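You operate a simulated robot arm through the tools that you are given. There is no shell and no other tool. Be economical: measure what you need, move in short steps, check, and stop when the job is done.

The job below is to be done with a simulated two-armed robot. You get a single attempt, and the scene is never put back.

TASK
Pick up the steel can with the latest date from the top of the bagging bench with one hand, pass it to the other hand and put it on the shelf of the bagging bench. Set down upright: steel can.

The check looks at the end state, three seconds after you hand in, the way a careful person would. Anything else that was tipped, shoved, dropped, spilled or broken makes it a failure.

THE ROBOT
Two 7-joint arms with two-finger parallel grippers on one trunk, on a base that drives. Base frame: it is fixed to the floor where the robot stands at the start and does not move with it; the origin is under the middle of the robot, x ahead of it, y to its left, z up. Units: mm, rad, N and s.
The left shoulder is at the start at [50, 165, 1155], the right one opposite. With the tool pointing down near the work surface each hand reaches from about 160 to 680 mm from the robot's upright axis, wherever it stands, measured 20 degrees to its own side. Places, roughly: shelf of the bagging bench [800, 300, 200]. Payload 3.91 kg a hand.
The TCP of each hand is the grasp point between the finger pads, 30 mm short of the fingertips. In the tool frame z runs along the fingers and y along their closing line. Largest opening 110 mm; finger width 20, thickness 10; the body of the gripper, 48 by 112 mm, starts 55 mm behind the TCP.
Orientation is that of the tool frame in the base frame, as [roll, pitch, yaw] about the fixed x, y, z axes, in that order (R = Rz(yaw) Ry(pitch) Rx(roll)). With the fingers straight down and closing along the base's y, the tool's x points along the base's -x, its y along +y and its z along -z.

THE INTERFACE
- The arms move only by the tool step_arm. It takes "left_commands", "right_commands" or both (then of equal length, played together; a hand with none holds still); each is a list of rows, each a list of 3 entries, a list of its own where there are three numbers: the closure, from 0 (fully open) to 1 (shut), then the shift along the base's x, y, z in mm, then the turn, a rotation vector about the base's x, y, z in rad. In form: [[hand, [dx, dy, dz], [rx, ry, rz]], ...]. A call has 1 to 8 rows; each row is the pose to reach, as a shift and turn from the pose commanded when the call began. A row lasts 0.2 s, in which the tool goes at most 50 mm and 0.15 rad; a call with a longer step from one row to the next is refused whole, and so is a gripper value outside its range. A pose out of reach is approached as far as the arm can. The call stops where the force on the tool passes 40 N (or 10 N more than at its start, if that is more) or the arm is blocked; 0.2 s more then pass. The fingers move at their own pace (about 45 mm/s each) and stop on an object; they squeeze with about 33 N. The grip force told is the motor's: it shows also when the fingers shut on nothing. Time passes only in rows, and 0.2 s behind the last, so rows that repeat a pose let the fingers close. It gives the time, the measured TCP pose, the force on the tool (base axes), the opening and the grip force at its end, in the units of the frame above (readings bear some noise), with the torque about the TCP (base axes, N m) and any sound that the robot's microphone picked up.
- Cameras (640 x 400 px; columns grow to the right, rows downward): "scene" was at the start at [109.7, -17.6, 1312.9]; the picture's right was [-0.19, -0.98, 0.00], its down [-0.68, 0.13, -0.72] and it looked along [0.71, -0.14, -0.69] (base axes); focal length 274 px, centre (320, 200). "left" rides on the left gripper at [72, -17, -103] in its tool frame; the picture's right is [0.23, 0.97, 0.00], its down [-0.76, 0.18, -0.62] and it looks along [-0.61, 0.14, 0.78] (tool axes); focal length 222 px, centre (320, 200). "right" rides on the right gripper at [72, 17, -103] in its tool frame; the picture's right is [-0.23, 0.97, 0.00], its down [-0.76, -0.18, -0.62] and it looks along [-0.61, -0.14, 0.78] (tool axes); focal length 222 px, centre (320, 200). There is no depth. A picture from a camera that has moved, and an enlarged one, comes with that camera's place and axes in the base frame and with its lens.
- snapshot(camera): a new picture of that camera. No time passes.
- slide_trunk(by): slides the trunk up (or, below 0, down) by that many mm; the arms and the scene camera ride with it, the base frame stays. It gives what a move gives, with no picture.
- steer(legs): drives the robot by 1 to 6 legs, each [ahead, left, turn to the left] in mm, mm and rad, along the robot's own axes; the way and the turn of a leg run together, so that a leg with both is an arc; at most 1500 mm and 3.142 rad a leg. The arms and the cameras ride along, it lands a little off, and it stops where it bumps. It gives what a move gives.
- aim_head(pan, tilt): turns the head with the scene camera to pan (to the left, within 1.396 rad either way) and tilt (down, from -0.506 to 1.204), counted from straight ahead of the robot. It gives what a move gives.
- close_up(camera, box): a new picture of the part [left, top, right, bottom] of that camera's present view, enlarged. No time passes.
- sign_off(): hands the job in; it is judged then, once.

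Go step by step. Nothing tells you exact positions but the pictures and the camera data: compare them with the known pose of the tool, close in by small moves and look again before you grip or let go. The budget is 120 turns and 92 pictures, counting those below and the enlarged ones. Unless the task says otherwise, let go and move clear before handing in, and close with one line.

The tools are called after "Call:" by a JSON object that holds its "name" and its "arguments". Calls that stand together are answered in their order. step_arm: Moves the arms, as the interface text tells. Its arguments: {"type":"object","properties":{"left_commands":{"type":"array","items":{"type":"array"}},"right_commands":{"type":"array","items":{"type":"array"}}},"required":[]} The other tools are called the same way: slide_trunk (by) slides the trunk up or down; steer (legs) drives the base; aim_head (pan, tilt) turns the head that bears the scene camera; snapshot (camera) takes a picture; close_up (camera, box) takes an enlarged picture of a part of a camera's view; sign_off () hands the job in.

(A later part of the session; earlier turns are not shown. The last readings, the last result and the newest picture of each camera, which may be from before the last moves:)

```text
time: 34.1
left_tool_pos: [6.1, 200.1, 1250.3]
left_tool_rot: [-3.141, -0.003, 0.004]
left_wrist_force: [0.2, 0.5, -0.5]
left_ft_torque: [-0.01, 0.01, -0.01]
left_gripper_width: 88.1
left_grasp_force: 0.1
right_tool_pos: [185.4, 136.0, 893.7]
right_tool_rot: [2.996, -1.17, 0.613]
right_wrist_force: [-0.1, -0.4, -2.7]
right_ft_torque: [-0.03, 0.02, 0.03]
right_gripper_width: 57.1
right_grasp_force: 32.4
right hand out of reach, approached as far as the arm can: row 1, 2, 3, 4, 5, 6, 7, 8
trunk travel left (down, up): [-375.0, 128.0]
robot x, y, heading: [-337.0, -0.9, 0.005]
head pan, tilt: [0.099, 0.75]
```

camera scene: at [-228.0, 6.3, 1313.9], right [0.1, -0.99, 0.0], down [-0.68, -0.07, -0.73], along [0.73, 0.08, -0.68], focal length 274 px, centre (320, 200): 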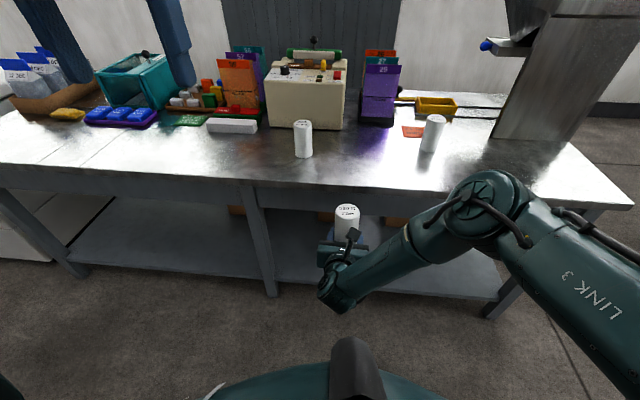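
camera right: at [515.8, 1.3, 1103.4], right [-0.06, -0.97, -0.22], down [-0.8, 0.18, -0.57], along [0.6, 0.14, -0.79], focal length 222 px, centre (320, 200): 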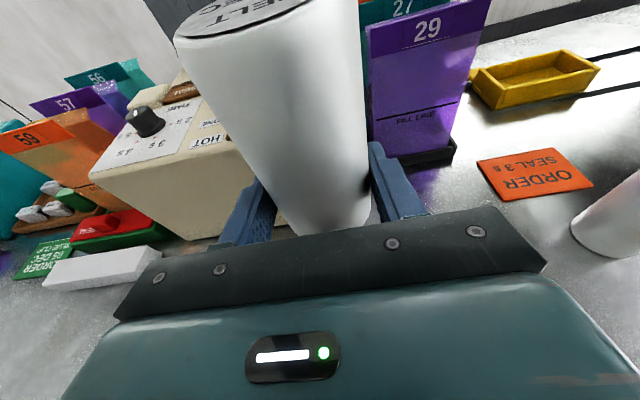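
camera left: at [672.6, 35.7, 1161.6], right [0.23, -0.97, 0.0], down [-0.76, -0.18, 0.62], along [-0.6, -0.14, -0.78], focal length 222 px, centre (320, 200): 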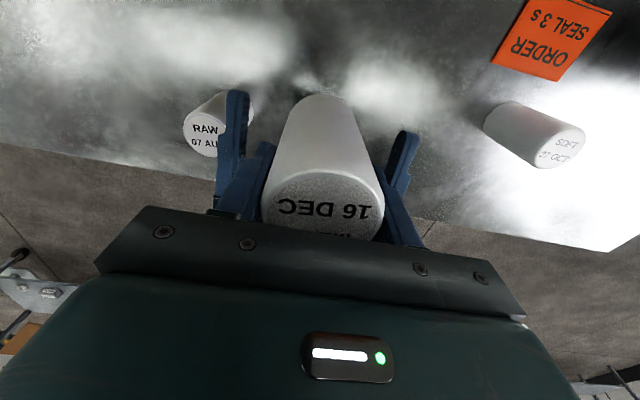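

That made it worse, so I'll return the command to the last good pose (hand forward at about y = 20, z = 1007) and rethink from there.

Call:
{"name": "step_arm", "arguments": {"right_commands": [[1, [0, 21, 43], [0, 0, -0.0875]], [1, [0, 42, 86], [0, 0, -0.175]], [1, [0, 63, 129], [0, 0, -0.2625]], [1, [0, 85, 172], [0, 0, -0.35]], [1, [0, 106, 215], [0, 0, -0.4375]], [1, [0, 127, 258], [0, 0, -0.525]], [1, [0, 148, 301], [0, 0, -0.6125]], [1, [0, 170, 345], [0, 0, -0.7]]]}}

Call:
{"name": "snapshot", "arguments": {"camera": "scene"}}

```text
time: 35.6
left_tool_pos: [1.1, 197.5, 1266.5]
left_tool_rot: [3.108, -0.038, -0.006]
left_wrist_force: [0.3, 0.6, -0.6]
left_ft_torque: [0.02, 0.02, 0.0]
left_gripper_width: 88.0
left_grasp_force: 0.0
right_tool_pos: [188.9, 185.7, 1132.9]
right_tool_rot: [2.94, -1.148, 0.113]
right_wrist_force: [0.1, -0.5, -3.3]
right_ft_torque: [0.01, 0.04, 0.0]
right_gripper_width: 57.0
right_grasp_force: 33.0
right hand out of reach, approached as far as the arm can: row 5, 6, 7
trunk travel left (down, up): [-375.0, 128.0]
robot x, y, heading: [-337.8, 0.1, -0.0]
head pan, tilt: [0.099, 0.75]
stopped in row 7 (left hand): the force on the tool passed its limit (the readings are from after the stop); the commanded pose is now the measured one
```

```text
58 pictures are left
camera scene: at [-228.6, 5.6, 1313.9], right [0.1, -0.99, 0.0], down [-0.68, -0.07, -0.73], along [0.73, 0.08, -0.68], focal length 274 px, centre (320, 200)
```

scene: 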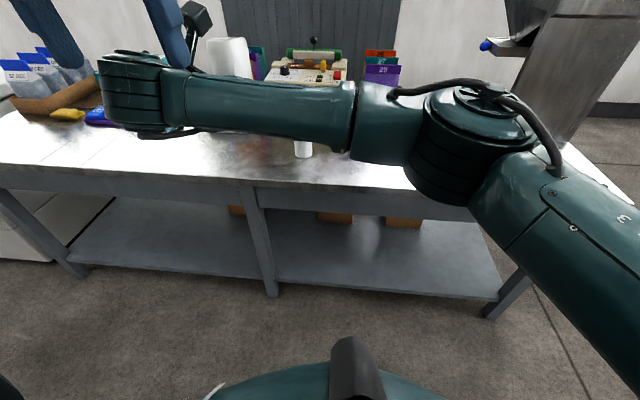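

The right arm drifted up and its camera mast brushed the left hand (no harm to the can). I'll bring the right hand back down to [250, 20, 1007] and level the can again; then I'll give it back to the left hand while I find a better right-arm posture.

Call:
{"name": "step_arm", "arguments": {"right_commands": [[1, [8, -33, -30], [0.02, -0.04, 0.02]], [1, [20, -75, -55], [0.038, -0.078, 0.039]], [1, [35, -110, -80], [0.057, -0.117, 0.058]], [1, [50, -140, -105], [0.0762, -0.1555, 0.0773]], [1, [61, -166, -126], [0.0762, -0.1555, 0.0773]], [1, [61, -166, -126], [0.0762, -0.1555, 0.0773]]]}}

Call:
{"name": "snapshot", "arguments": {"camera": "scene"}}

```text
refused: row 2 steps farther than a row can; nothing moved
```

```text
57 pictures are left
camera scene: at [-228.6, 5.6, 1313.9], right [0.1, -0.99, 0.0], down [-0.68, -0.07, -0.73], along [0.73, 0.08, -0.68], focal length 274 px, centre (320, 200)
```

scene: 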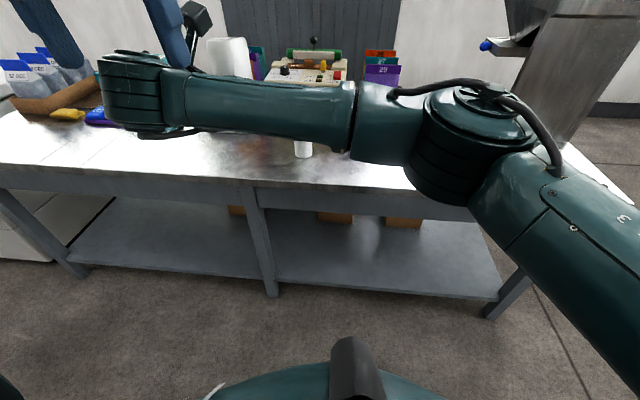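

The steps were a bit too large; repeating with smaller ones.

Call:
{"name": "step_arm", "arguments": {"right_commands": [[1, [8, -30, -28], [0.02, -0.04, 0.02]], [1, [20, -65, -50], [0.038, -0.078, 0.039]], [1, [32, -100, -72], [0.057, -0.117, 0.058]], [1, [45, -132, -98], [0.0762, -0.1555, 0.0773]], [1, [61, -166, -126], [0.0762, -0.1555, 0.0773]], [1, [61, -166, -126], [0.0762, -0.1555, 0.0773]]]}}

Call:
{"name": "snapshot", "arguments": {"camera": "scene"}}

```text
time: 37.0
left_tool_pos: [1.4, 198.6, 1267.6]
left_tool_rot: [3.105, -0.037, -0.005]
left_wrist_force: [-1.0, 0.4, -0.9]
left_ft_torque: [-0.01, 0.01, -0.01]
left_gripper_width: 87.9
left_grasp_force: 0.0
right_tool_pos: [251.9, 22.3, 1006.5]
right_tool_rot: [-3.138, -1.311, -0.006]
right_wrist_force: [-0.1, -0.9, -2.6]
right_ft_torque: [0.0, 0.05, -0.02]
right_gripper_width: 57.0
right_grasp_force: 33.1
trunk travel left (down, up): [-375.0, 128.0]
robot x, y, heading: [-340.6, 2.0, 0.004]
head pan, tilt: [0.099, 0.75]
```

```text
56 pictures are left
camera scene: at [-227.9, 6.5, 1313.8], right [0.1, -0.99, 0.0], down [-0.68, -0.07, -0.73], along [0.73, 0.08, -0.68], focal length 274 px, centre (320, 200)
```

scene: 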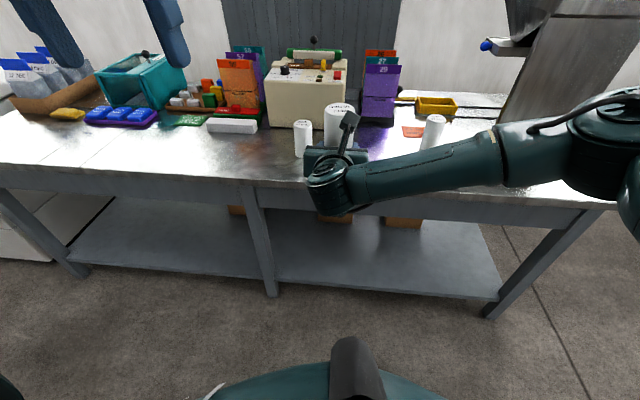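

Good, the pose is exact again. From this more extended pose I'll test lowering straight down in a modest step.

Call:
{"name": "step_arm", "arguments": {"right_commands": [[1, [0, 0, -45], [0, 0, 0]], [1, [0, 0, -90], [0, 0, 0]], [1, [0, 0, -135], [0, 0, 0]], [1, [0, 0, -180], [0, 0, 0]]]}}

```text
time: 38.0
left_tool_pos: [1.2, 197.7, 1266.5]
left_tool_rot: [3.105, -0.035, -0.006]
left_wrist_force: [0.4, -0.1, -0.2]
left_ft_torque: [-0.01, -0.02, -0.01]
left_gripper_width: 88.0
left_grasp_force: 0.0
right_tool_pos: [249.5, 20.1, 827.7]
right_tool_rot: [-3.139, -1.312, -0.007]
right_wrist_force: [-0.6, 0.2, -3.4]
right_ft_torque: [-0.01, 0.01, 0.0]
right_gripper_width: 57.1
right_grasp_force: 32.7
trunk travel left (down, up): [-375.0, 128.0]
robot x, y, heading: [-336.3, -2.5, 0.003]
head pan, tilt: [0.099, 0.75]
```

That worked exactly. Continuing down.

Call:
{"name": "step_arm", "arguments": {"right_commands": [[1, [0, 0, -45], [0, 0, 0]], [1, [0, 0, -90], [0, 0, 0]], [1, [0, 0, -135], [0, 0, 0]], [1, [0, 0, -180], [0, 0, 0]]]}}

Call:
{"name": "snapshot", "arguments": {"camera": "scene"}}

```text
time: 39.0
left_tool_pos: [2.3, 197.6, 1266.3]
left_tool_rot: [3.105, -0.034, -0.004]
left_wrist_force: [0.3, -0.5, 0.6]
left_ft_torque: [0.03, -0.01, -0.01]
left_gripper_width: 88.2
left_grasp_force: 0.1
right_tool_pos: [257.9, 53.2, 729.9]
right_tool_rot: [3.1, -1.252, -0.009]
right_wrist_force: [0.3, -0.8, -3.3]
right_ft_torque: [0.01, 0.05, -0.02]
right_gripper_width: 57.2
right_grasp_force: 32.6
right hand out of reach, approached as far as the arm can: row 1, 2, 3, 4
trunk travel left (down, up): [-375.0, 128.0]
robot x, y, heading: [-338.9, -0.1, 0.004]
head pan, tilt: [0.099, 0.75]
```

```text
55 pictures are left
camera scene: at [-227.8, 6.1, 1313.8], right [0.1, -0.99, 0.0], down [-0.68, -0.07, -0.73], along [0.73, 0.08, -0.68], focal length 274 px, centre (320, 200)
```

scene: 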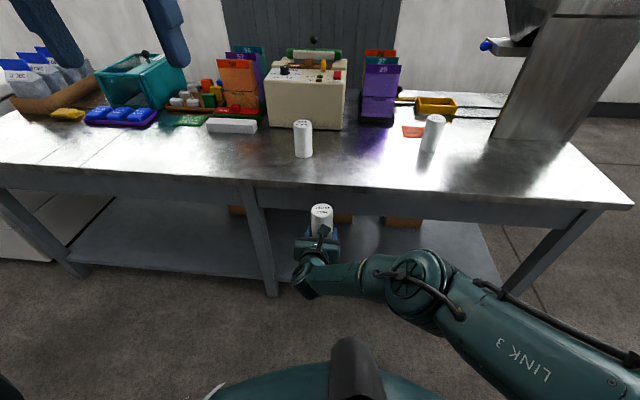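

That branch bottoms out near z ≈ 780 (shoulder-relative), about 230 mm too high for the shelf. New plan: the right hand keeps its low grip, sets the can back on the bench and re-picks it, then the left hand takes it near the top in its natural posture tilted 45° (which reaches low easily) and shelves it. First I'll raise the right hand back, and start un-turning the left hand.

Call:
{"name": "step_arm", "arguments": {"right_commands": [[1, [-1, -5, 40], [0.002, -0.009, 0.008]], [1, [-2, -10, 80], [0.004, -0.019, 0.016]], [1, [-4, -15, 120], [0.006, -0.028, 0.024]], [1, [-5, -20, 160], [0.008, -0.038, 0.032]], [1, [-6, -25, 200], [0.01, -0.047, 0.04]], [1, [-8, -33, 240], [0.0116, -0.0568, 0.0487]], [1, [-8, -33, 277], [0.0116, -0.0568, 0.0487]], [1, [-8, -33, 277], [0.0116, -0.0568, 0.0487]]], "left_commands": [[0.2, [0, 15, 0], [0, 0, -0.13]], [0.2, [0, 30, 0], [0, 0, -0.26]], [0.2, [0, 45, 0], [0, 0, -0.39]], [0.2, [0, 60, 0], [0, 0, -0.52]], [0.2, [0, 75, 0], [0, 0, -0.65]], [0.2, [0, 90, 0], [0, 0, -0.78]], [0.2, [0, 100, 0], [0, 0, -0.91]], [0.2, [0, 100, 0], [0, 0, -1.04]]]}}

```text
time: 40.8
left_tool_pos: [1.9, 297.4, 1266.4]
left_tool_rot: [3.103, -0.034, -1.048]
left_wrist_force: [0.3, -0.5, 1.1]
left_ft_torque: [-0.01, 0.02, -0.04]
left_gripper_width: 88.0
left_grasp_force: 0.1
right_tool_pos: [251.7, 20.1, 1005.9]
right_tool_rot: [3.138, -1.31, 0.001]
right_wrist_force: [0.0, -0.6, -2.6]
right_ft_torque: [0.0, 0.02, -0.01]
right_gripper_width: 57.0
right_grasp_force: 32.5
trunk travel left (down, up): [-375.0, 128.0]
robot x, y, heading: [-335.9, -0.8, 0.004]
head pan, tilt: [0.099, 0.75]
```

Right hand is exact again; continuing to un-turn the left hand.

Call:
{"name": "step_arm", "arguments": {"left_commands": [[0.2, [0, 0, 0], [0, 0, -0.13]], [0.2, [5, 0, -10], [0, 0, -0.26]], [0.2, [10, 0, -20], [0, 0, -0.39]], [0.2, [15, 0, -30], [0, 0, -0.52]], [0.2, [20, 0, -40], [0, 0, -0.65]], [0.2, [25, 0, -50], [0, 0, -0.78]], [0.2, [30, 0, -60], [0, 0, -0.91]], [0.2, [35, 0, -70], [0, 0, -1.046]]]}}

Call:
{"name": "step_arm", "arguments": {"left_commands": [[0, [15, 0, -20], [0, 0, -0.13]], [0, [30, 0, -40], [0, 0, -0.26]], [0, [45, 0, -60], [0, 0, -0.39]], [0, [60, 0, -80], [0, 0, -0.52]], [0, [75, 0, -100], [0, 0, -0.65]], [0, [90, 0, -120], [0, 0, -0.78]], [0, [100, 0, -140], [0, 0, -0.91]], [0, [110, 0, -150], [0, 0, -1.046]]]}}

```text
time: 42.6
left_tool_pos: [37.0, 298.0, 1196.6]
left_tool_rot: [3.106, -0.036, -2.094]
left_wrist_force: [-0.4, -0.1, -0.4]
left_ft_torque: [-0.02, 0.01, -0.02]
left_gripper_width: 88.0
left_grasp_force: 0.0
right_tool_pos: [250.8, 19.9, 1005.2]
right_tool_rot: [3.139, -1.308, -0.001]
right_wrist_force: [-0.2, 0.3, -3.3]
right_ft_torque: [0.01, 0.01, -0.01]
right_gripper_width: 57.1
right_grasp_force: 32.8
trunk travel left (down, up): [-375.0, 128.0]
robot x, y, heading: [-339.9, -0.9, 0.0]
head pan, tilt: [0.099, 0.75]
```

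```text
time: 44.4
left_tool_pos: [146.1, 297.8, 1045.7]
left_tool_rot: [3.107, -0.035, -3.14]
left_wrist_force: [1.0, 0.5, -0.1]
left_ft_torque: [0.02, 0.01, 0.01]
left_gripper_width: 109.9
left_grasp_force: 0.0
right_tool_pos: [251.1, 21.2, 1005.5]
right_tool_rot: [3.14, -1.309, -0.001]
right_wrist_force: [-0.3, 0.0, -2.0]
right_ft_torque: [0.04, 0.01, 0.02]
right_gripper_width: 57.0
right_grasp_force: 32.8
trunk travel left (down, up): [-375.0, 128.0]
robot x, y, heading: [-340.8, -4.9, 0.002]
head pan, tilt: [0.099, 0.75]
```

The left hand is back to its natural orientation. Now I tilt it to 45° forward and lower it, to prove the low reach before using it.

Call:
{"name": "step_arm", "arguments": {"left_commands": [[0, [0, 0, -30], [-0.004, -0.1025, -0.0017]], [0, [0, 0, -60], [-0.008, -0.205, -0.0034]], [0, [0, 0, -90], [-0.012, -0.3075, -0.005]], [0, [0, 0, -120], [-0.0165, -0.41, -0.0068]], [0, [0, 0, -150], [-0.0206, -0.5125, -0.0085]], [0, [0, 0, -180], [-0.025, -0.615, -0.0102]], [0, [0, 0, -210], [-0.029, -0.7175, -0.012]], [0, [0, 0, -240], [-0.033, -0.82, -0.0136]]]}}

Call:
{"name": "step_arm", "arguments": {"left_commands": [[0, [0, 0, -45], [0, 0, 0]], [0, [0, 0, -90], [0, 0, 0]], [0, [0, 0, -135], [0, 0, 0]], [0, [0, 0, -170], [0, 0, 0]]]}}

Call:
{"name": "snapshot", "arguments": {"camera": "scene"}}

```text
time: 46.2
left_tool_pos: [145.0, 296.5, 806.0]
left_tool_rot: [-3.138, 0.786, -3.136]
left_wrist_force: [0.7, 0.3, 0.1]
left_ft_torque: [-0.03, 0.05, -0.02]
left_gripper_width: 110.0
left_grasp_force: 0.1
right_tool_pos: [251.3, 19.7, 1005.8]
right_tool_rot: [3.139, -1.31, 0.002]
right_wrist_force: [-1.0, 0.1, -3.1]
right_ft_torque: [0.03, 0.05, -0.01]
right_gripper_width: 56.9
right_grasp_force: 32.8
trunk travel left (down, up): [-375.0, 128.0]
robot x, y, heading: [-339.4, -6.2, -0.003]
head pan, tilt: [0.099, 0.75]
```

```text
time: 47.2
left_tool_pos: [144.9, 298.7, 806.7]
left_tool_rot: [-3.14, 0.785, -3.136]
left_wrist_force: [0.3, -0.2, 0.0]
left_ft_torque: [-0.02, -0.01, -0.02]
left_gripper_width: 110.0
left_grasp_force: 0.1
left hand out of reach, approached as far as the arm can: row 1, 2, 3, 4
right_tool_pos: [252.5, 20.0, 1006.3]
right_tool_rot: [3.137, -1.308, 0.0]
right_wrist_force: [-0.4, -0.3, -3.7]
right_ft_torque: [-0.01, 0.02, 0.01]
right_gripper_width: 57.1
right_grasp_force: 33.1
trunk travel left (down, up): [-375.0, 128.0]
robot x, y, heading: [-339.5, -1.6, 0.002]
head pan, tilt: [0.099, 0.75]
```

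```text
54 pictures are left
camera scene: at [-227.8, 6.2, 1313.8], right [0.1, -0.99, 0.0], down [-0.68, -0.07, -0.73], along [0.73, 0.08, -0.68], focal length 274 px, centre (320, 200)
```

scene: 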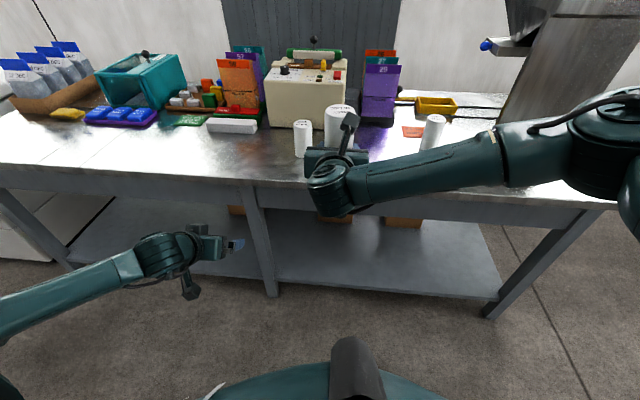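

The 45° posture bottoms out too; a steeper hand should reach lower. I'll bring the left hand to about 20° from vertical and test lowering again.

Call:
{"name": "step_arm", "arguments": {"left_commands": [[0, [0, 0, 0], [0, 0.11, 0]], [0, [0, 0, 0], [0, 0.22, 0]], [0, [0, 0, 0], [0, 0.33, 0]], [0, [0, 0, 0], [0, 0.44, 0]], [0, [0, 0, -40], [0, 0.44, 0]], [0, [0, 0, -80], [0, 0.44, 0]], [0, [0, 0, -120], [0, 0.44, 0]], [0, [0, 0, -160], [0, 0.44, 0]]]}}

Call:
{"name": "snapshot", "arguments": {"camera": "scene"}}

```text
time: 49.0
left_tool_pos: [148.9, 296.8, 645.5]
left_tool_rot: [-3.14, 0.344, -3.138]
left_wrist_force: [-0.1, 0.0, 0.2]
left_ft_torque: [0.0, -0.02, 0.0]
left_gripper_width: 109.9
left_grasp_force: 0.1
right_tool_pos: [252.2, 19.5, 1004.3]
right_tool_rot: [3.139, -1.308, 0.0]
right_wrist_force: [-0.4, -0.4, -2.8]
right_ft_torque: [0.02, 0.02, -0.01]
right_gripper_width: 57.2
right_grasp_force: 33.0
trunk travel left (down, up): [-375.0, 128.0]
robot x, y, heading: [-341.5, -0.6, 0.004]
head pan, tilt: [0.099, 0.75]
```

```text
53 pictures are left
camera scene: at [-227.6, 6.2, 1313.8], right [0.1, -0.99, 0.0], down [-0.68, -0.07, -0.73], along [0.73, 0.08, -0.68], focal length 274 px, centre (320, 200)
```

scene: 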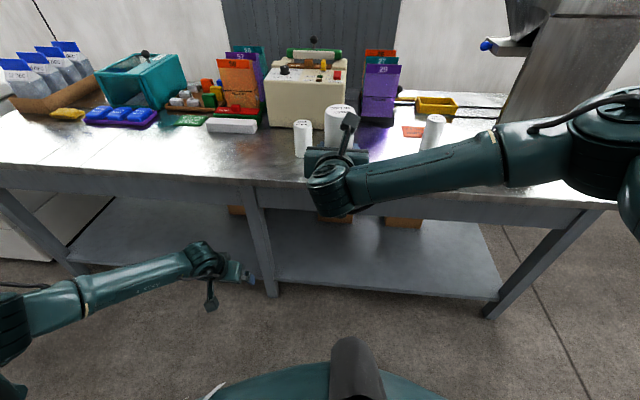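

At 20° it reaches z = 645 (shelf height with the trunk down), so a steep or vertical left hand can do the shelving. Now I raise the left hand, straighten it, and turn it so its camera faces away, ready for taking the can as before.

Call:
{"name": "step_arm", "arguments": {"left_commands": [[0, [0, 0, 45], [0, 0.05, 0]], [0, [0, 0, 90], [0, 0.1, 0]], [0, [0, 0, 135], [0, 0.15, 0]], [0, [0, 0, 180], [0, 0.2, 0]], [0, [0, 0, 225], [0, 0.25, 0]], [0, [0, 0, 270], [0, 0.3, 0]], [0, [0, 0, 315], [0, 0.344, 0]], [0, [0, 0, 360], [0, 0.344, 0]]]}}

Call:
{"name": "step_arm", "arguments": {"left_commands": [[0, [0, 0, 25], [0, 0, 0.13]], [0, [0, 0, 50], [0, 0, 0.26]], [0, [0, 0, 75], [0, 0, 0.39]], [0, [0, 0, 100], [0, 0, 0.52]], [0, [0, 0, 125], [0, 0, 0.65]], [0, [0, 0, 150], [0, 0, 0.78]], [0, [0, 0, 170], [0, 0, 0.91]], [0, [0, 0, 170], [0, 0, 1.047]]]}}

Call:
{"name": "step_arm", "arguments": {"left_commands": [[0, [0, 0, 0], [0, 0, 0.13]], [0, [0, 0, 0], [0, 0, 0.26]], [0, [0, 0, 0], [0, 0, 0.39]], [0, [0, 0, 0], [0, 0, 0.52]], [0, [0, 0, 0], [0, 0, 0.65]], [0, [0, 0, 0], [0, 0, 0.78]], [0, [0, 0, 0], [0, 0, 0.91]], [0, [0, 0, 0], [0, 0, 1.047]]]}}

Call:
{"name": "step_arm", "arguments": {"left_commands": [[0, [0, 0, 0], [0, 0, 0.13]], [0, [0, 0, 0], [0, 0, 0.26]], [0, [0, 0, 0], [0, 0, 0.39]], [0, [0, 0, 0], [0, 0, 0.52]], [0, [0, 0, 0], [0, 0, 0.65]], [0, [0, 0, 0], [0, 0, 0.78]], [0, [0, 0, 0], [0, 0, 0.91]], [0, [0, 0, 0], [0, 0, 1.047]]]}}

Call:
{"name": "snapshot", "arguments": {"camera": "scene"}}

```text
time: 50.8
left_tool_pos: [148.0, 295.9, 1009.1]
left_tool_rot: [3.141, -0.002, -3.137]
left_wrist_force: [-0.3, 0.9, -0.6]
left_ft_torque: [0.0, -0.04, -0.04]
left_gripper_width: 110.3
left_grasp_force: 0.0
right_tool_pos: [251.6, 19.7, 1006.0]
right_tool_rot: [3.14, -1.308, 0.0]
right_wrist_force: [-0.6, -0.1, -2.6]
right_ft_torque: [0.0, 0.04, -0.01]
right_gripper_width: 56.8
right_grasp_force: 32.6
trunk travel left (down, up): [-375.0, 128.0]
robot x, y, heading: [-336.7, -3.3, 0.006]
head pan, tilt: [0.099, 0.75]
```

```text
time: 52.6
left_tool_pos: [148.2, 296.7, 1177.4]
left_tool_rot: [3.141, 0.0, -2.087]
left_wrist_force: [0.1, -0.3, 0.1]
left_ft_torque: [0.02, -0.03, 0.0]
left_gripper_width: 109.9
left_grasp_force: 0.0
right_tool_pos: [252.1, 20.0, 1006.6]
right_tool_rot: [3.14, -1.31, 0.001]
right_wrist_force: [-0.2, -0.6, -3.3]
right_ft_torque: [-0.01, 0.02, 0.01]
right_gripper_width: 57.0
right_grasp_force: 32.6
trunk travel left (down, up): [-375.0, 128.0]
robot x, y, heading: [-335.9, -1.3, -0.003]
head pan, tilt: [0.099, 0.75]
```

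```text
time: 54.4
left_tool_pos: [148.4, 297.4, 1177.4]
left_tool_rot: [3.14, 0.0, -1.04]
left_wrist_force: [0.5, -0.1, 0.0]
left_ft_torque: [0.02, -0.02, -0.01]
left_gripper_width: 109.9
left_grasp_force: 0.1
right_tool_pos: [251.4, 20.1, 1005.9]
right_tool_rot: [3.14, -1.308, -0.001]
right_wrist_force: [-0.2, -0.6, -2.4]
right_ft_torque: [0.01, 0.0, 0.0]
right_gripper_width: 56.9
right_grasp_force: 33.4
trunk travel left (down, up): [-375.0, 128.0]
robot x, y, heading: [-340.4, 1.4, -0.001]
head pan, tilt: [0.099, 0.75]
```

```text
time: 56.2
left_tool_pos: [148.0, 296.0, 1177.7]
left_tool_rot: [3.141, 0.0, 0.005]
left_wrist_force: [0.2, -0.3, 0.2]
left_ft_torque: [0.0, -0.02, 0.04]
left_gripper_width: 110.0
left_grasp_force: 0.3
right_tool_pos: [249.9, 20.1, 1005.3]
right_tool_rot: [3.139, -1.309, 0.0]
right_wrist_force: [-0.1, -0.7, -3.7]
right_ft_torque: [0.01, -0.01, -0.02]
right_gripper_width: 57.2
right_grasp_force: 33.5
trunk travel left (down, up): [-375.0, 128.0]
robot x, y, heading: [-340.6, 0.9, 0.009]
head pan, tilt: [0.099, 0.75]
```

```text
52 pictures are left
camera scene: at [-227.8, 6.2, 1313.8], right [0.1, -0.99, 0.0], down [-0.68, -0.07, -0.73], along [0.73, 0.08, -0.68], focal length 274 px, centre (320, 200)
```

scene: 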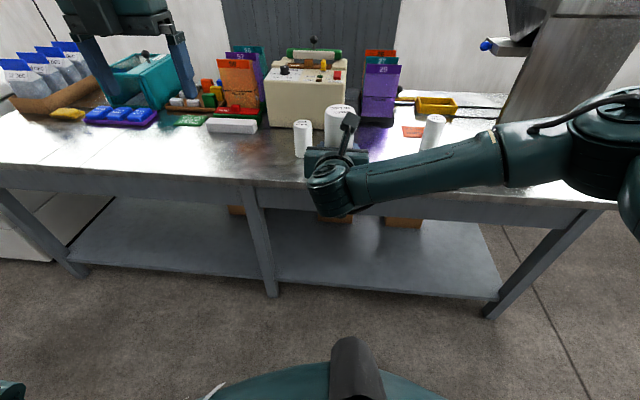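

Now I drive 200 mm forward so the can is over a clear spot at the front of the bench (about [450, 20]) for the brief set-down by the right hand.

Call:
{"name": "steer", "arguments": {"legs": [[200, 0, 0]]}}

Call:
{"name": "step_arm", "arguments": {"right_commands": [[1, [0, 0, -40], [0, 0, 0]], [1, [0, 0, -80], [0, 0, 0]], [1, [0, 0, -120], [0, 0, 0]], [1, [0, 0, -150], [0, 0, 0]]]}}

Call:
{"name": "snapshot", "arguments": {"camera": "right"}}

Call:
{"name": "snapshot", "arguments": {"camera": "scene"}}

```text
time: 57.8
left_tool_pos: [347.5, 297.9, 1176.2]
left_tool_rot: [3.139, 0.001, 0.003]
left_wrist_force: [1.2, 0.3, -0.3]
left_ft_torque: [0.0, 0.05, 0.0]
left_gripper_width: 110.0
left_grasp_force: 0.1
right_tool_pos: [451.7, 22.0, 1005.1]
right_tool_rot: [3.14, -1.309, 0.003]
right_wrist_force: [0.2, -0.7, -3.0]
right_ft_torque: [0.03, 0.04, 0.0]
right_gripper_width: 57.2
right_grasp_force: 33.2
trunk travel left (down, up): [-375.0, 128.0]
robot x, y, heading: [-141.7, -0.1, 0.004]
head pan, tilt: [0.099, 0.75]
```

```text
time: 58.8
left_tool_pos: [347.4, 298.2, 1178.6]
left_tool_rot: [3.14, 0.0, 0.003]
left_wrist_force: [0.1, 0.5, 0.3]
left_ft_torque: [0.06, 0.01, -0.01]
left_gripper_width: 109.9
left_grasp_force: 0.0
right_tool_pos: [450.8, 22.2, 854.8]
right_tool_rot: [-3.141, -1.308, 0.0]
right_wrist_force: [-0.3, -0.4, -2.5]
right_ft_torque: [0.01, 0.01, -0.01]
right_gripper_width: 57.4
right_grasp_force: 32.6
trunk travel left (down, up): [-375.0, 128.0]
robot x, y, heading: [-141.9, -1.2, 0.008]
head pan, tilt: [0.099, 0.75]
```

```text
51 pictures are left
camera right: at [368.7, 5.0, 951.6], right [-0.06, -0.97, -0.22], down [-0.8, 0.18, -0.57], along [0.6, 0.14, -0.79], focal length 222 px, centre (320, 200)
```

right: 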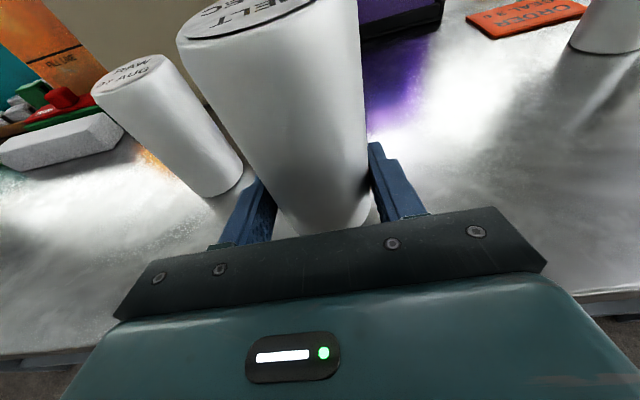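

```text
50 pictures are left
camera scene: at [-28.7, 7.3, 1313.8], right [0.1, -0.99, 0.0], down [-0.68, -0.07, -0.73], along [0.73, 0.08, -0.68], focal length 274 px, centre (320, 200)
```

scene: 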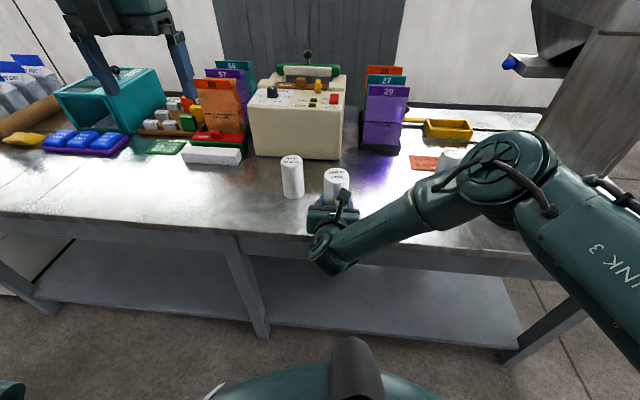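

Clear space beneath. Lowering the last 27 mm gently to contact.

Call:
{"name": "step_arm", "arguments": {"right_commands": [[1, [0, 0, -10], [0, 0, 0]], [1, [0, 0, -18], [0, 0, 0]], [1, [0, 0, -22], [0, 0, 0]], [1, [0, 0, -24], [0, 0, 0]], [1, [0, 0, -25], [0, 0, 0]]]}}

Call:
{"name": "snapshot", "arguments": {"camera": "right"}}

```text
time: 60.0
left_tool_pos: [347.3, 297.8, 1176.9]
left_tool_rot: [3.14, 0.0, 0.003]
left_wrist_force: [0.1, -0.3, 0.4]
left_ft_torque: [0.05, 0.01, -0.01]
left_gripper_width: 109.9
left_grasp_force: 0.1
right_tool_pos: [450.5, 21.9, 830.4]
right_tool_rot: [3.137, -1.309, 0.0]
right_wrist_force: [-0.5, 0.4, -2.7]
right_ft_torque: [0.0, 0.0, -0.02]
right_gripper_width: 57.3
right_grasp_force: 33.0
trunk travel left (down, up): [-375.0, 128.0]
robot x, y, heading: [-138.2, 1.4, 0.007]
head pan, tilt: [0.099, 0.75]
```

```text
49 pictures are left
camera right: at [368.3, 4.1, 926.9], right [-0.06, -0.97, -0.22], down [-0.8, 0.18, -0.57], along [0.6, 0.14, -0.79], focal length 222 px, centre (320, 200)
```

right: 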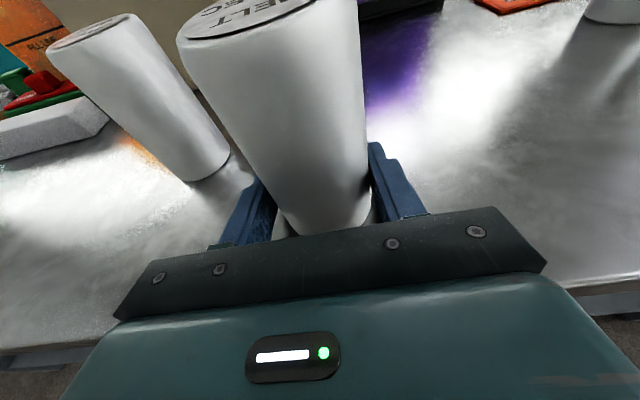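

Call:
{"name": "step_arm", "arguments": {"right_commands": [[1, [0, 0, -1], [0, 0, 0]], [1, [0, 0, -2], [0, 0, 0]], [1, [0, 0, -3], [0, 0, 0]]]}}

```text
time: 60.8
left_tool_pos: [346.4, 298.0, 1176.8]
left_tool_rot: [3.14, 0.0, 0.004]
left_wrist_force: [1.0, 0.4, 0.1]
left_ft_torque: [0.02, 0.01, 0.0]
left_gripper_width: 109.9
left_grasp_force: 0.0
right_tool_pos: [450.0, 20.2, 828.0]
right_tool_rot: [-3.142, -1.309, 0.003]
right_wrist_force: [-0.2, -0.1, -2.0]
right_ft_torque: [0.0, 0.08, 0.01]
right_gripper_width: 57.0
right_grasp_force: 33.5
trunk travel left (down, up): [-375.0, 128.0]
robot x, y, heading: [-143.0, -1.6, 0.002]
head pan, tilt: [0.099, 0.75]
```

The can hasn't touched yet (weight still on the hand); going down a little more, 1 mm at a time.

Call:
{"name": "step_arm", "arguments": {"right_commands": [[1, [0, 0, -1], [0, 0, 0]], [1, [0, 0, -2], [0, 0, 0]], [1, [0, 0, -2], [0, 0, 0]]]}}

```text
time: 61.6
left_tool_pos: [345.5, 297.9, 1177.4]
left_tool_rot: [3.14, 0.0, 0.006]
left_wrist_force: [0.3, 0.9, 0.9]
left_ft_torque: [-0.04, -0.01, 0.01]
left_gripper_width: 110.0
left_grasp_force: 0.0
right_tool_pos: [450.2, 20.7, 827.0]
right_tool_rot: [-3.141, -1.315, -0.001]
right_wrist_force: [-1.1, -1.3, 7.9]
right_ft_torque: [0.02, 0.25, 0.01]
right_gripper_width: 57.3
right_grasp_force: 33.1
trunk travel left (down, up): [-375.0, 128.0]
robot x, y, heading: [-142.1, -0.8, 0.008]
head pan, tilt: [0.099, 0.75]
```

Contact (about 8 N up). I'll open slightly so the can stands on the bench by itself, then close again and lift it with the right hand.

Call:
{"name": "step_arm", "arguments": {"right_commands": [[0.3, [0, 0, 0], [0, 0, 0]], [0.3, [0, 0, 0], [0, 0, 0]], [0.3, [0, 0, 0], [0, 0, 0]], [0.3, [0, 0, 0], [0, 0, 0]], [0.3, [0, 0, 0], [0, 0, 0]]]}}

Call:
{"name": "snapshot", "arguments": {"camera": "right"}}

Call:
{"name": "step_arm", "arguments": {"right_commands": [[1, [0, 0, 2], [0, 0, 0]], [1, [0, 0, 2], [0, 0, 0]], [1, [0, 0, 2], [0, 0, 0]], [1, [0, 0, 2], [0, 0, 0]], [1, [0, 0, 2], [0, 0, 0]], [1, [0, 0, 20], [0, 0, 0]]]}}

Call:
{"name": "snapshot", "arguments": {"camera": "right"}}

```text
time: 62.8
left_tool_pos: [347.3, 298.4, 1176.7]
left_tool_rot: [3.139, 0.0, 0.003]
left_wrist_force: [0.3, -0.1, 0.8]
left_ft_torque: [0.0, -0.01, 0.0]
left_gripper_width: 110.3
left_grasp_force: 0.1
right_tool_pos: [450.1, 21.8, 825.6]
right_tool_rot: [3.14, -1.31, 0.001]
right_wrist_force: [-0.8, -0.1, -0.3]
right_ft_torque: [0.02, -0.01, 0.0]
right_gripper_width: 76.9
right_grasp_force: 0.1
trunk travel left (down, up): [-375.0, 128.0]
robot x, y, heading: [-140.2, 3.1, 0.004]
head pan, tilt: [0.099, 0.75]
```

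```text
48 pictures are left
camera right: at [368.4, 4.1, 922.5], right [-0.06, -0.97, -0.22], down [-0.8, 0.18, -0.57], along [0.6, 0.14, -0.79], focal length 222 px, centre (320, 200)
```

right: 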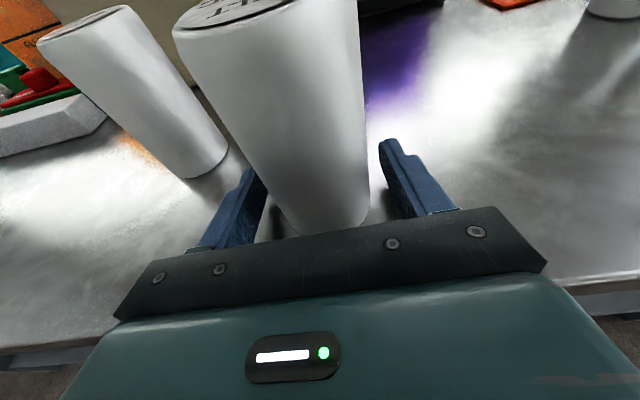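

```text
time: 64.2
left_tool_pos: [346.3, 298.0, 1177.6]
left_tool_rot: [3.139, 0.0, 0.003]
left_wrist_force: [-0.2, 1.0, 0.0]
left_ft_torque: [0.01, 0.0, 0.02]
left_gripper_width: 110.2
left_grasp_force: 0.0
right_tool_pos: [449.6, 21.6, 845.2]
right_tool_rot: [3.139, -1.308, 0.002]
right_wrist_force: [-0.2, -0.1, -2.5]
right_ft_torque: [0.01, 0.01, 0.02]
right_gripper_width: 56.9
right_grasp_force: 33.0
trunk travel left (down, up): [-375.0, 128.0]
robot x, y, heading: [-139.6, 0.0, 0.006]
head pan, tilt: [0.099, 0.75]
```

```text
47 pictures are left
camera right: at [367.9, 4.8, 942.1], right [-0.06, -0.97, -0.22], down [-0.8, 0.18, -0.57], along [0.6, 0.14, -0.79], focal length 222 px, centre (320, 200)
```

right: 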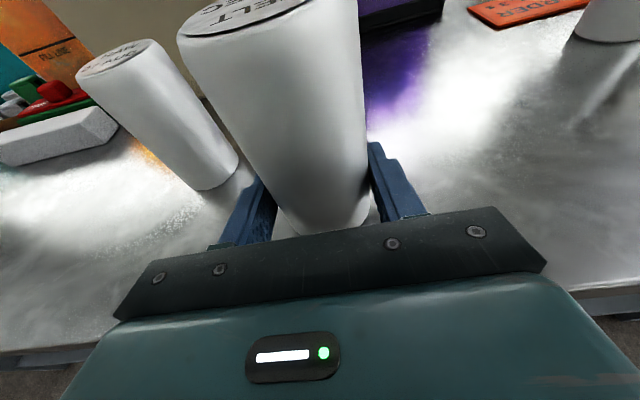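

The right hand has picked the can off the bench. Raising it to the handover place, then bringing the left hand above it.

Call:
{"name": "step_arm", "arguments": {"right_commands": [[1, [0, 0, 40], [0, 0, 0]], [1, [-10, 0, 80], [0, 0, 0]], [1, [-27, 0, 120], [0, 0, 0]], [1, [-45, 0, 160], [0, 0, 0]], [1, [-45, 0, 160], [0, 0, 0]]]}}

Call:
{"name": "step_arm", "arguments": {"left_commands": [[0, [9, -40, 10], [0, 0, 0]], [0, [18, -80, 20], [0, 0, 0]], [0, [27, -120, 25], [0, 0, 0]], [0, [36, -160, 25], [0, 0, 0]], [0, [45, -200, 25], [0, 0, 0]], [0, [54, -240, 25], [0, 0, 0]], [0, [60, -277, 25], [0, 0, 0]], [0, [60, -277, 25], [0, 0, 0]]]}}

Call:
{"name": "snapshot", "arguments": {"camera": "left"}}

Call:
{"name": "snapshot", "arguments": {"camera": "scene"}}

```text
time: 65.4
left_tool_pos: [346.0, 298.4, 1177.8]
left_tool_rot: [3.138, 0.0, 0.004]
left_wrist_force: [-0.3, 0.6, 0.2]
left_ft_torque: [-0.02, -0.01, -0.01]
left_gripper_width: 110.0
left_grasp_force: 0.0
right_tool_pos: [405.4, 22.3, 1007.4]
right_tool_rot: [3.136, -1.31, 0.004]
right_wrist_force: [-0.1, 0.0, -2.9]
right_ft_torque: [-0.01, 0.03, -0.01]
right_gripper_width: 57.0
right_grasp_force: 32.9
trunk travel left (down, up): [-375.0, 128.0]
robot x, y, heading: [-140.0, -0.1, 0.002]
head pan, tilt: [0.099, 0.75]
```

```text
time: 67.2
left_tool_pos: [408.2, 21.6, 1203.2]
left_tool_rot: [3.141, 0.0, 0.005]
left_wrist_force: [-0.2, -0.2, -0.5]
left_ft_torque: [-0.02, -0.02, 0.02]
left_gripper_width: 110.1
left_grasp_force: 0.0
right_tool_pos: [405.2, 21.6, 1006.9]
right_tool_rot: [3.137, -1.311, 0.003]
right_wrist_force: [-1.2, 0.9, -3.0]
right_ft_torque: [0.0, 0.0, 0.0]
right_gripper_width: 57.0
right_grasp_force: 32.9
trunk travel left (down, up): [-375.0, 128.0]
robot x, y, heading: [-141.0, -0.4, 0.003]
head pan, tilt: [0.099, 0.75]
```

```text
46 pictures are left
camera left: at [480.7, 38.8, 1306.6], right [0.23, -0.97, 0.0], down [-0.76, -0.18, 0.62], along [-0.61, -0.15, -0.78], focal length 222 px, centre (320, 200)
```

left: 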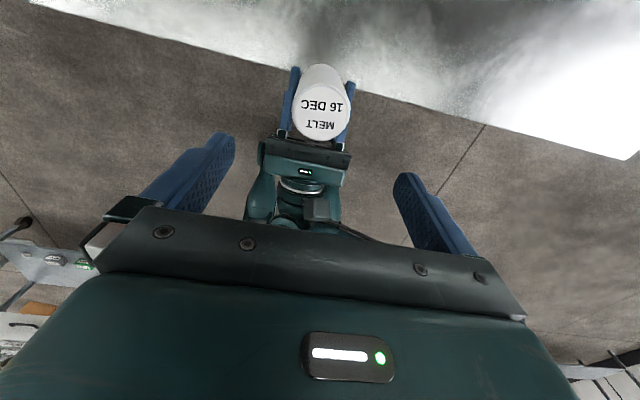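

```text
45 pictures are left
camera scene: at [-28.8, 7.7, 1313.8], right [0.1, -0.99, 0.0], down [-0.68, -0.07, -0.73], along [0.73, 0.08, -0.68], focal length 274 px, centre (320, 200)
```

scene: 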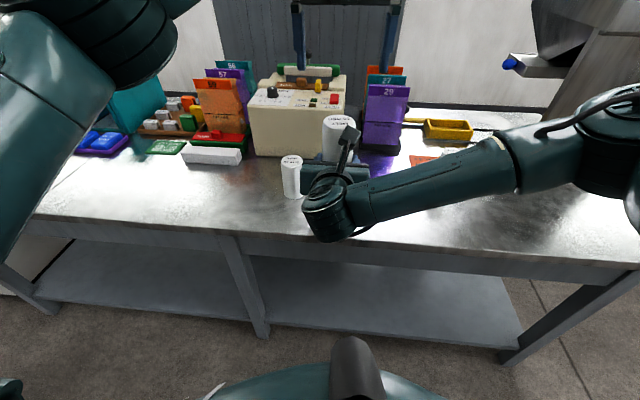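

The lid shows at about [410, 20], right under the left hand. Descending with the left hand to z = 1058 and closing.

Call:
{"name": "step_arm", "arguments": {"left_commands": [[0, [0, 0, -40], [0, 0, 0]], [0, [0, 0, -80], [0, 0, 0]], [0, [0, 0, -115], [0, 0, 0]], [0, [0, 0, -135], [0, 0, 0]], [0, [0, 0, -145], [0, 0, 0]], [0, [0, 0, -145], [0, 0, 0]]]}}

Call:
{"name": "snapshot", "arguments": {"camera": "right"}}

Call:
{"name": "snapshot", "arguments": {"camera": "left"}}

```text
time: 68.6
left_tool_pos: [407.5, 21.0, 1056.9]
left_tool_rot: [3.14, 0.001, 0.005]
left_wrist_force: [0.3, -0.8, -0.5]
left_ft_torque: [-0.02, -0.02, -0.02]
left_gripper_width: 109.8
left_grasp_force: 0.1
right_tool_pos: [405.4, 21.8, 1007.0]
right_tool_rot: [3.14, -1.308, 0.002]
right_wrist_force: [-0.8, -0.8, -3.5]
right_ft_torque: [-0.02, 0.0, -0.03]
right_gripper_width: 57.1
right_grasp_force: 33.2
trunk travel left (down, up): [-375.0, 128.0]
robot x, y, heading: [-142.8, 2.1, 0.002]
head pan, tilt: [0.099, 0.75]
```

```text
44 pictures are left
camera right: at [323.1, 4.5, 1103.3], right [-0.06, -0.97, -0.22], down [-0.8, 0.18, -0.57], along [0.6, 0.14, -0.79], focal length 222 px, centre (320, 200)
```

right: 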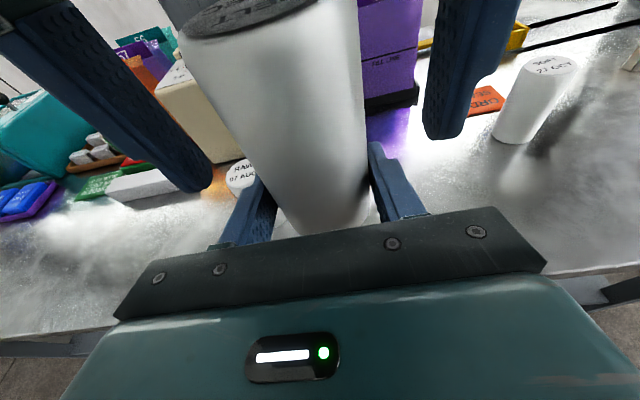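

```text
43 pictures are left
camera left: at [480.3, 37.9, 1160.8], right [0.23, -0.97, 0.0], down [-0.76, -0.18, 0.62], along [-0.61, -0.15, -0.78], focal length 222 px, centre (320, 200)
```

left: 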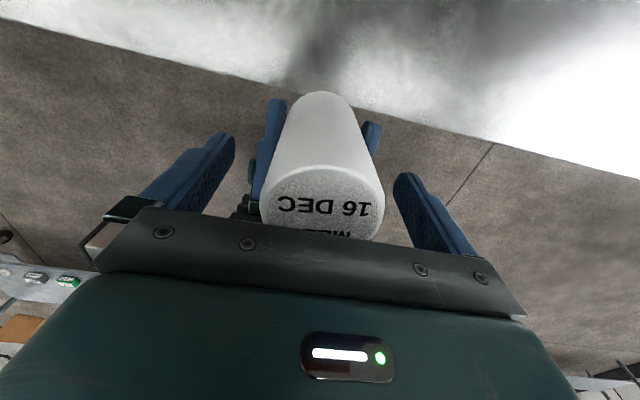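

Left fingers straddle the can's top, centred. Closing left, then opening right.

Call:
{"name": "step_arm", "arguments": {"left_commands": [[1, [0, 0, 0], [0, 0, 0]], [1, [0, 0, 0], [0, 0, 0]], [1, [0, 0, 0], [0, 0, 0]], [1, [0, 0, 0], [0, 0, 0]], [1, [0, 0, 0], [0, 0, 0]], [1, [0, 0, 0], [0, 0, 0]]]}}

Call:
{"name": "step_arm", "arguments": {"right_commands": [[0.5, [0, 0, 0], [0, 0, 0]], [0, [0, 0, 0], [0, 0, 0]], [0, [0, 0, 0], [0, 0, 0]], [0, [0, 0, 0], [0, 0, 0]], [0, [-20, 0, 0], [0, 0, 0]], [0, [-45, 0, 0], [0, 0, 0]], [0, [-67, 0, 0], [0, 0, 0]]]}}

Call:
{"name": "snapshot", "arguments": {"camera": "right"}}

```text
time: 70.0
left_tool_pos: [408.0, 22.0, 1057.6]
left_tool_rot: [3.139, -0.001, 0.005]
left_wrist_force: [0.4, 2.7, 0.4]
left_ft_torque: [0.14, -0.03, 0.0]
left_gripper_width: 57.1
left_grasp_force: 33.5
right_tool_pos: [404.3, 22.0, 1006.5]
right_tool_rot: [3.139, -1.309, 0.002]
right_wrist_force: [-1.9, -2.7, -2.5]
right_ft_torque: [0.05, -0.03, -0.03]
right_gripper_width: 57.3
right_grasp_force: 33.5
trunk travel left (down, up): [-375.0, 128.0]
robot x, y, heading: [-138.6, 0.6, 0.004]
head pan, tilt: [0.099, 0.75]
```

```text
time: 71.6
left_tool_pos: [406.3, 21.5, 1058.1]
left_tool_rot: [3.139, -0.001, 0.004]
left_wrist_force: [-1.4, 0.3, 0.2]
left_ft_torque: [0.03, 0.06, -0.01]
left_gripper_width: 57.2
left_grasp_force: 32.7
right_tool_pos: [337.8, 20.6, 1006.7]
right_tool_rot: [-3.141, -1.308, 0.0]
right_wrist_force: [-0.3, -0.4, 0.3]
right_ft_torque: [0.01, 0.0, 0.0]
right_gripper_width: 110.1
right_grasp_force: 0.0
trunk travel left (down, up): [-375.0, 128.0]
robot x, y, heading: [-138.8, 5.3, 0.009]
head pan, tilt: [0.099, 0.75]
```

```text
42 pictures are left
camera right: at [256.3, 4.6, 1102.7], right [-0.06, -0.97, -0.22], down [-0.8, 0.18, -0.57], along [0.6, 0.14, -0.79], focal length 222 px, centre (320, 200)
```

right: 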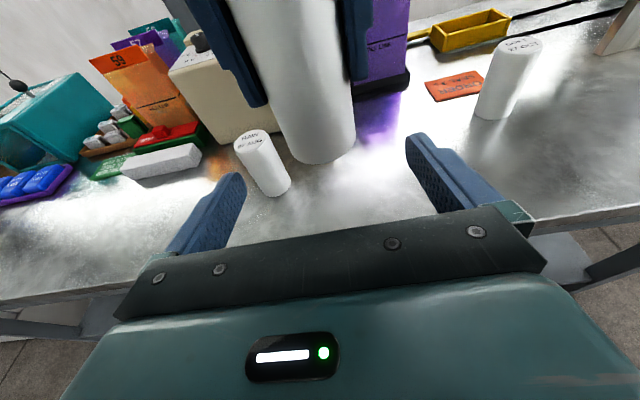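

The left hand now carries the can and the right hand is clear. I lift the left hand up and to its side, while the right hand starts turning back to its tucked, fingers-down posture.

Call:
{"name": "step_arm", "arguments": {"left_commands": [[1, [0, 0, 35], [0, 0, 0]], [1, [0, 0, 70], [0, 0, 0]], [1, [0, 35, 80], [0, 0, 0]], [1, [0, 75, 80], [0, 0, 0]], [1, [0, 115, 80], [0, 0, 0]], [1, [-10, 155, 80], [0, 0, 0]], [1, [-25, 195, 80], [0, 0, 0]], [1, [-40, 230, 80], [0, 0, 0]]], "right_commands": [[0, [0, 0, 0], [0, 0, 0]], [0, [0, -10, 0], [0, 0, 0]], [0, [0, -20, 0], [-0.0797, 0, 0.1038]], [0, [0, -35, 10], [-0.1594, 0, 0.2076]], [0, [0, -50, 20], [-0.2391, 0, 0.3114]], [0, [0, -65, 30], [-0.3188, 0, 0.4152]], [0, [0, -80, 40], [-0.3985, 0, 0.519]], [0, [0, -95, 50], [-0.4782, 0, 0.6228]]]}}

Call:
{"name": "snapshot", "arguments": {"camera": "scene"}}

```text
time: 73.6
left_tool_pos: [367.4, 249.9, 1138.4]
left_tool_rot: [3.141, 0.001, 0.004]
left_wrist_force: [-0.7, 0.5, -2.7]
left_ft_torque: [0.0, 0.02, 0.0]
left_gripper_width: 57.2
left_grasp_force: 32.5
right_tool_pos: [330.3, -41.4, 1086.6]
right_tool_rot: [2.179, -0.999, 1.585]
right_wrist_force: [0.5, 0.2, -0.4]
right_ft_torque: [-0.03, 0.0, 0.03]
right_gripper_width: 110.2
right_grasp_force: 0.0
right hand out of reach, approached as far as the arm can: row 6, 7
trunk travel left (down, up): [-375.0, 128.0]
robot x, y, heading: [-140.5, 0.7, 0.009]
head pan, tilt: [0.099, 0.75]
stopped in row 8 (right hand): the arm was blocked; the commanded pose is now the measured one
```

```text
41 pictures are left
camera scene: at [-28.3, 6.0, 1313.8], right [0.1, -0.99, 0.0], down [-0.68, -0.07, -0.73], along [0.73, 0.08, -0.68], focal length 274 px, centre (320, 200)
```

scene: 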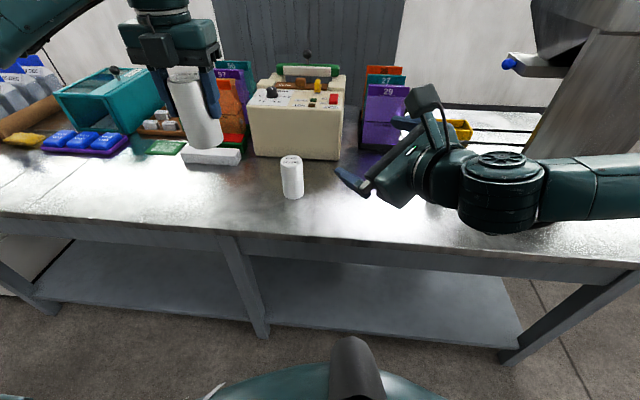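

The right arm reported being blocked; I'll look to the right to see what is near it.

Call:
{"name": "aim_head", "arguments": {"pan": -0.7, "tilt": 0.6}}

Call:
{"name": "snapshot", "arguments": {"camera": "scene"}}

```text
time: 74.8
left_tool_pos: [366.1, 251.8, 1137.7]
left_tool_rot: [3.141, -0.001, 0.004]
left_wrist_force: [0.2, -0.1, -2.9]
left_ft_torque: [0.0, 0.05, -0.01]
left_gripper_width: 57.2
left_grasp_force: 33.3
right_tool_pos: [331.1, -39.3, 1085.3]
right_tool_rot: [2.185, -0.997, 1.578]
right_wrist_force: [0.4, 1.2, 0.6]
right_ft_torque: [0.04, 0.01, 0.0]
right_gripper_width: 110.1
right_grasp_force: 0.1
trunk travel left (down, up): [-375.0, 128.0]
robot x, y, heading: [-139.9, 0.8, 0.009]
head pan, tilt: [-0.7, 0.6]
```

```text
40 pictures are left
camera scene: at [-43.1, -57.9, 1326.6], right [-0.64, -0.77, 0.0], down [-0.43, 0.36, -0.82], along [0.63, -0.53, -0.57], focal length 274 px, centre (320, 200)
```

scene: 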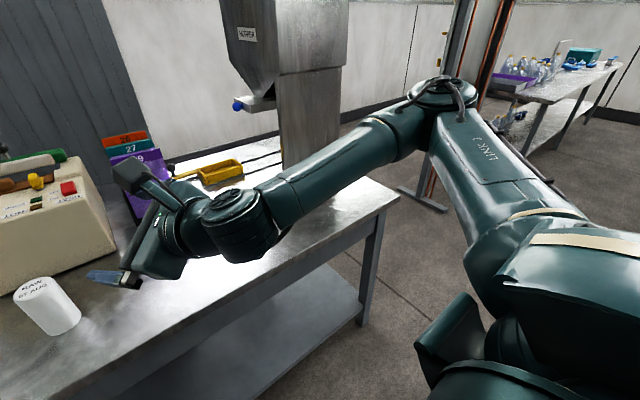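

Nothing is touching; it was likely a fast joint motion. I'll back the robot away first for free space, then finish turning the right hand down.

Call:
{"name": "steer", "arguments": {"legs": [[-210, 0, 0]]}}

Call:
{"name": "step_arm", "arguments": {"right_commands": [[0, [0, 0, 0], [-0.0797, 0, 0.1038]], [0, [0, -15, 0], [-0.1594, 0, 0.2076]], [0, [0, -35, 0], [-0.2391, 0, 0.3114]], [0, [0, -60, 0], [-0.3188, 0, 0.4152]], [0, [0, -85, 0], [-0.3985, 0, 0.519]], [0, [0, -110, 0], [-0.4782, 0, 0.6228]], [0, [0, -135, 0], [-0.5579, 0, 0.7266]], [0, [0, -160, 0], [-0.6376, 0, 0.8304]]]}}

Call:
{"name": "snapshot", "arguments": {"camera": "scene"}}

```text
time: 76.4
left_tool_pos: [155.8, 250.3, 1139.2]
left_tool_rot: [3.14, 0.001, 0.007]
left_wrist_force: [-0.5, -0.6, -2.4]
left_ft_torque: [-0.03, -0.01, 0.01]
left_gripper_width: 57.1
left_grasp_force: 32.6
right_tool_pos: [119.4, -41.2, 1087.0]
right_tool_rot: [2.185, -0.997, 1.579]
right_wrist_force: [-0.3, -0.1, 0.8]
right_ft_torque: [-0.01, 0.01, -0.02]
right_gripper_width: 110.1
right_grasp_force: 0.0
trunk travel left (down, up): [-375.0, 128.0]
robot x, y, heading: [-352.7, -1.9, 0.007]
head pan, tilt: [-0.7, 0.6]
```

```text
time: 78.2
left_tool_pos: [156.8, 249.7, 1137.9]
left_tool_rot: [3.141, 0.0, 0.005]
left_wrist_force: [-0.2, -1.1, -3.2]
left_ft_torque: [-0.02, 0.03, -0.01]
left_gripper_width: 56.8
left_grasp_force: 33.0
right_tool_pos: [119.6, -200.9, 1085.8]
right_tool_rot: [2.456, -0.41, 2.256]
right_wrist_force: [0.1, -0.1, 0.7]
right_ft_torque: [0.0, -0.03, 0.0]
right_gripper_width: 109.9
right_grasp_force: 0.0
trunk travel left (down, up): [-375.0, 128.0]
robot x, y, heading: [-350.2, -4.1, 0.005]
head pan, tilt: [-0.7, 0.6]
```

```text
39 pictures are left
camera scene: at [-253.7, -59.1, 1326.6], right [-0.64, -0.77, 0.0], down [-0.43, 0.36, -0.82], along [0.63, -0.53, -0.57], focal length 274 px, centre (320, 200)
```

scene: 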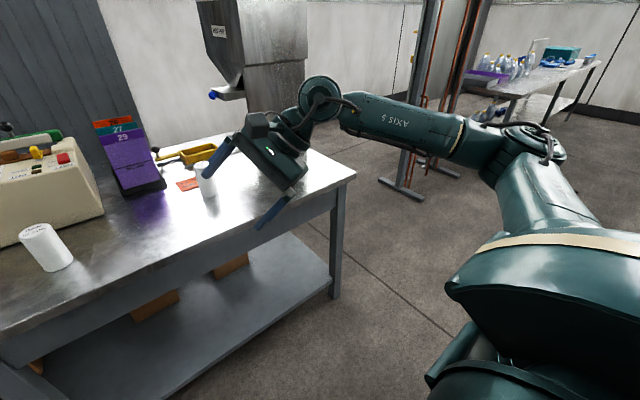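

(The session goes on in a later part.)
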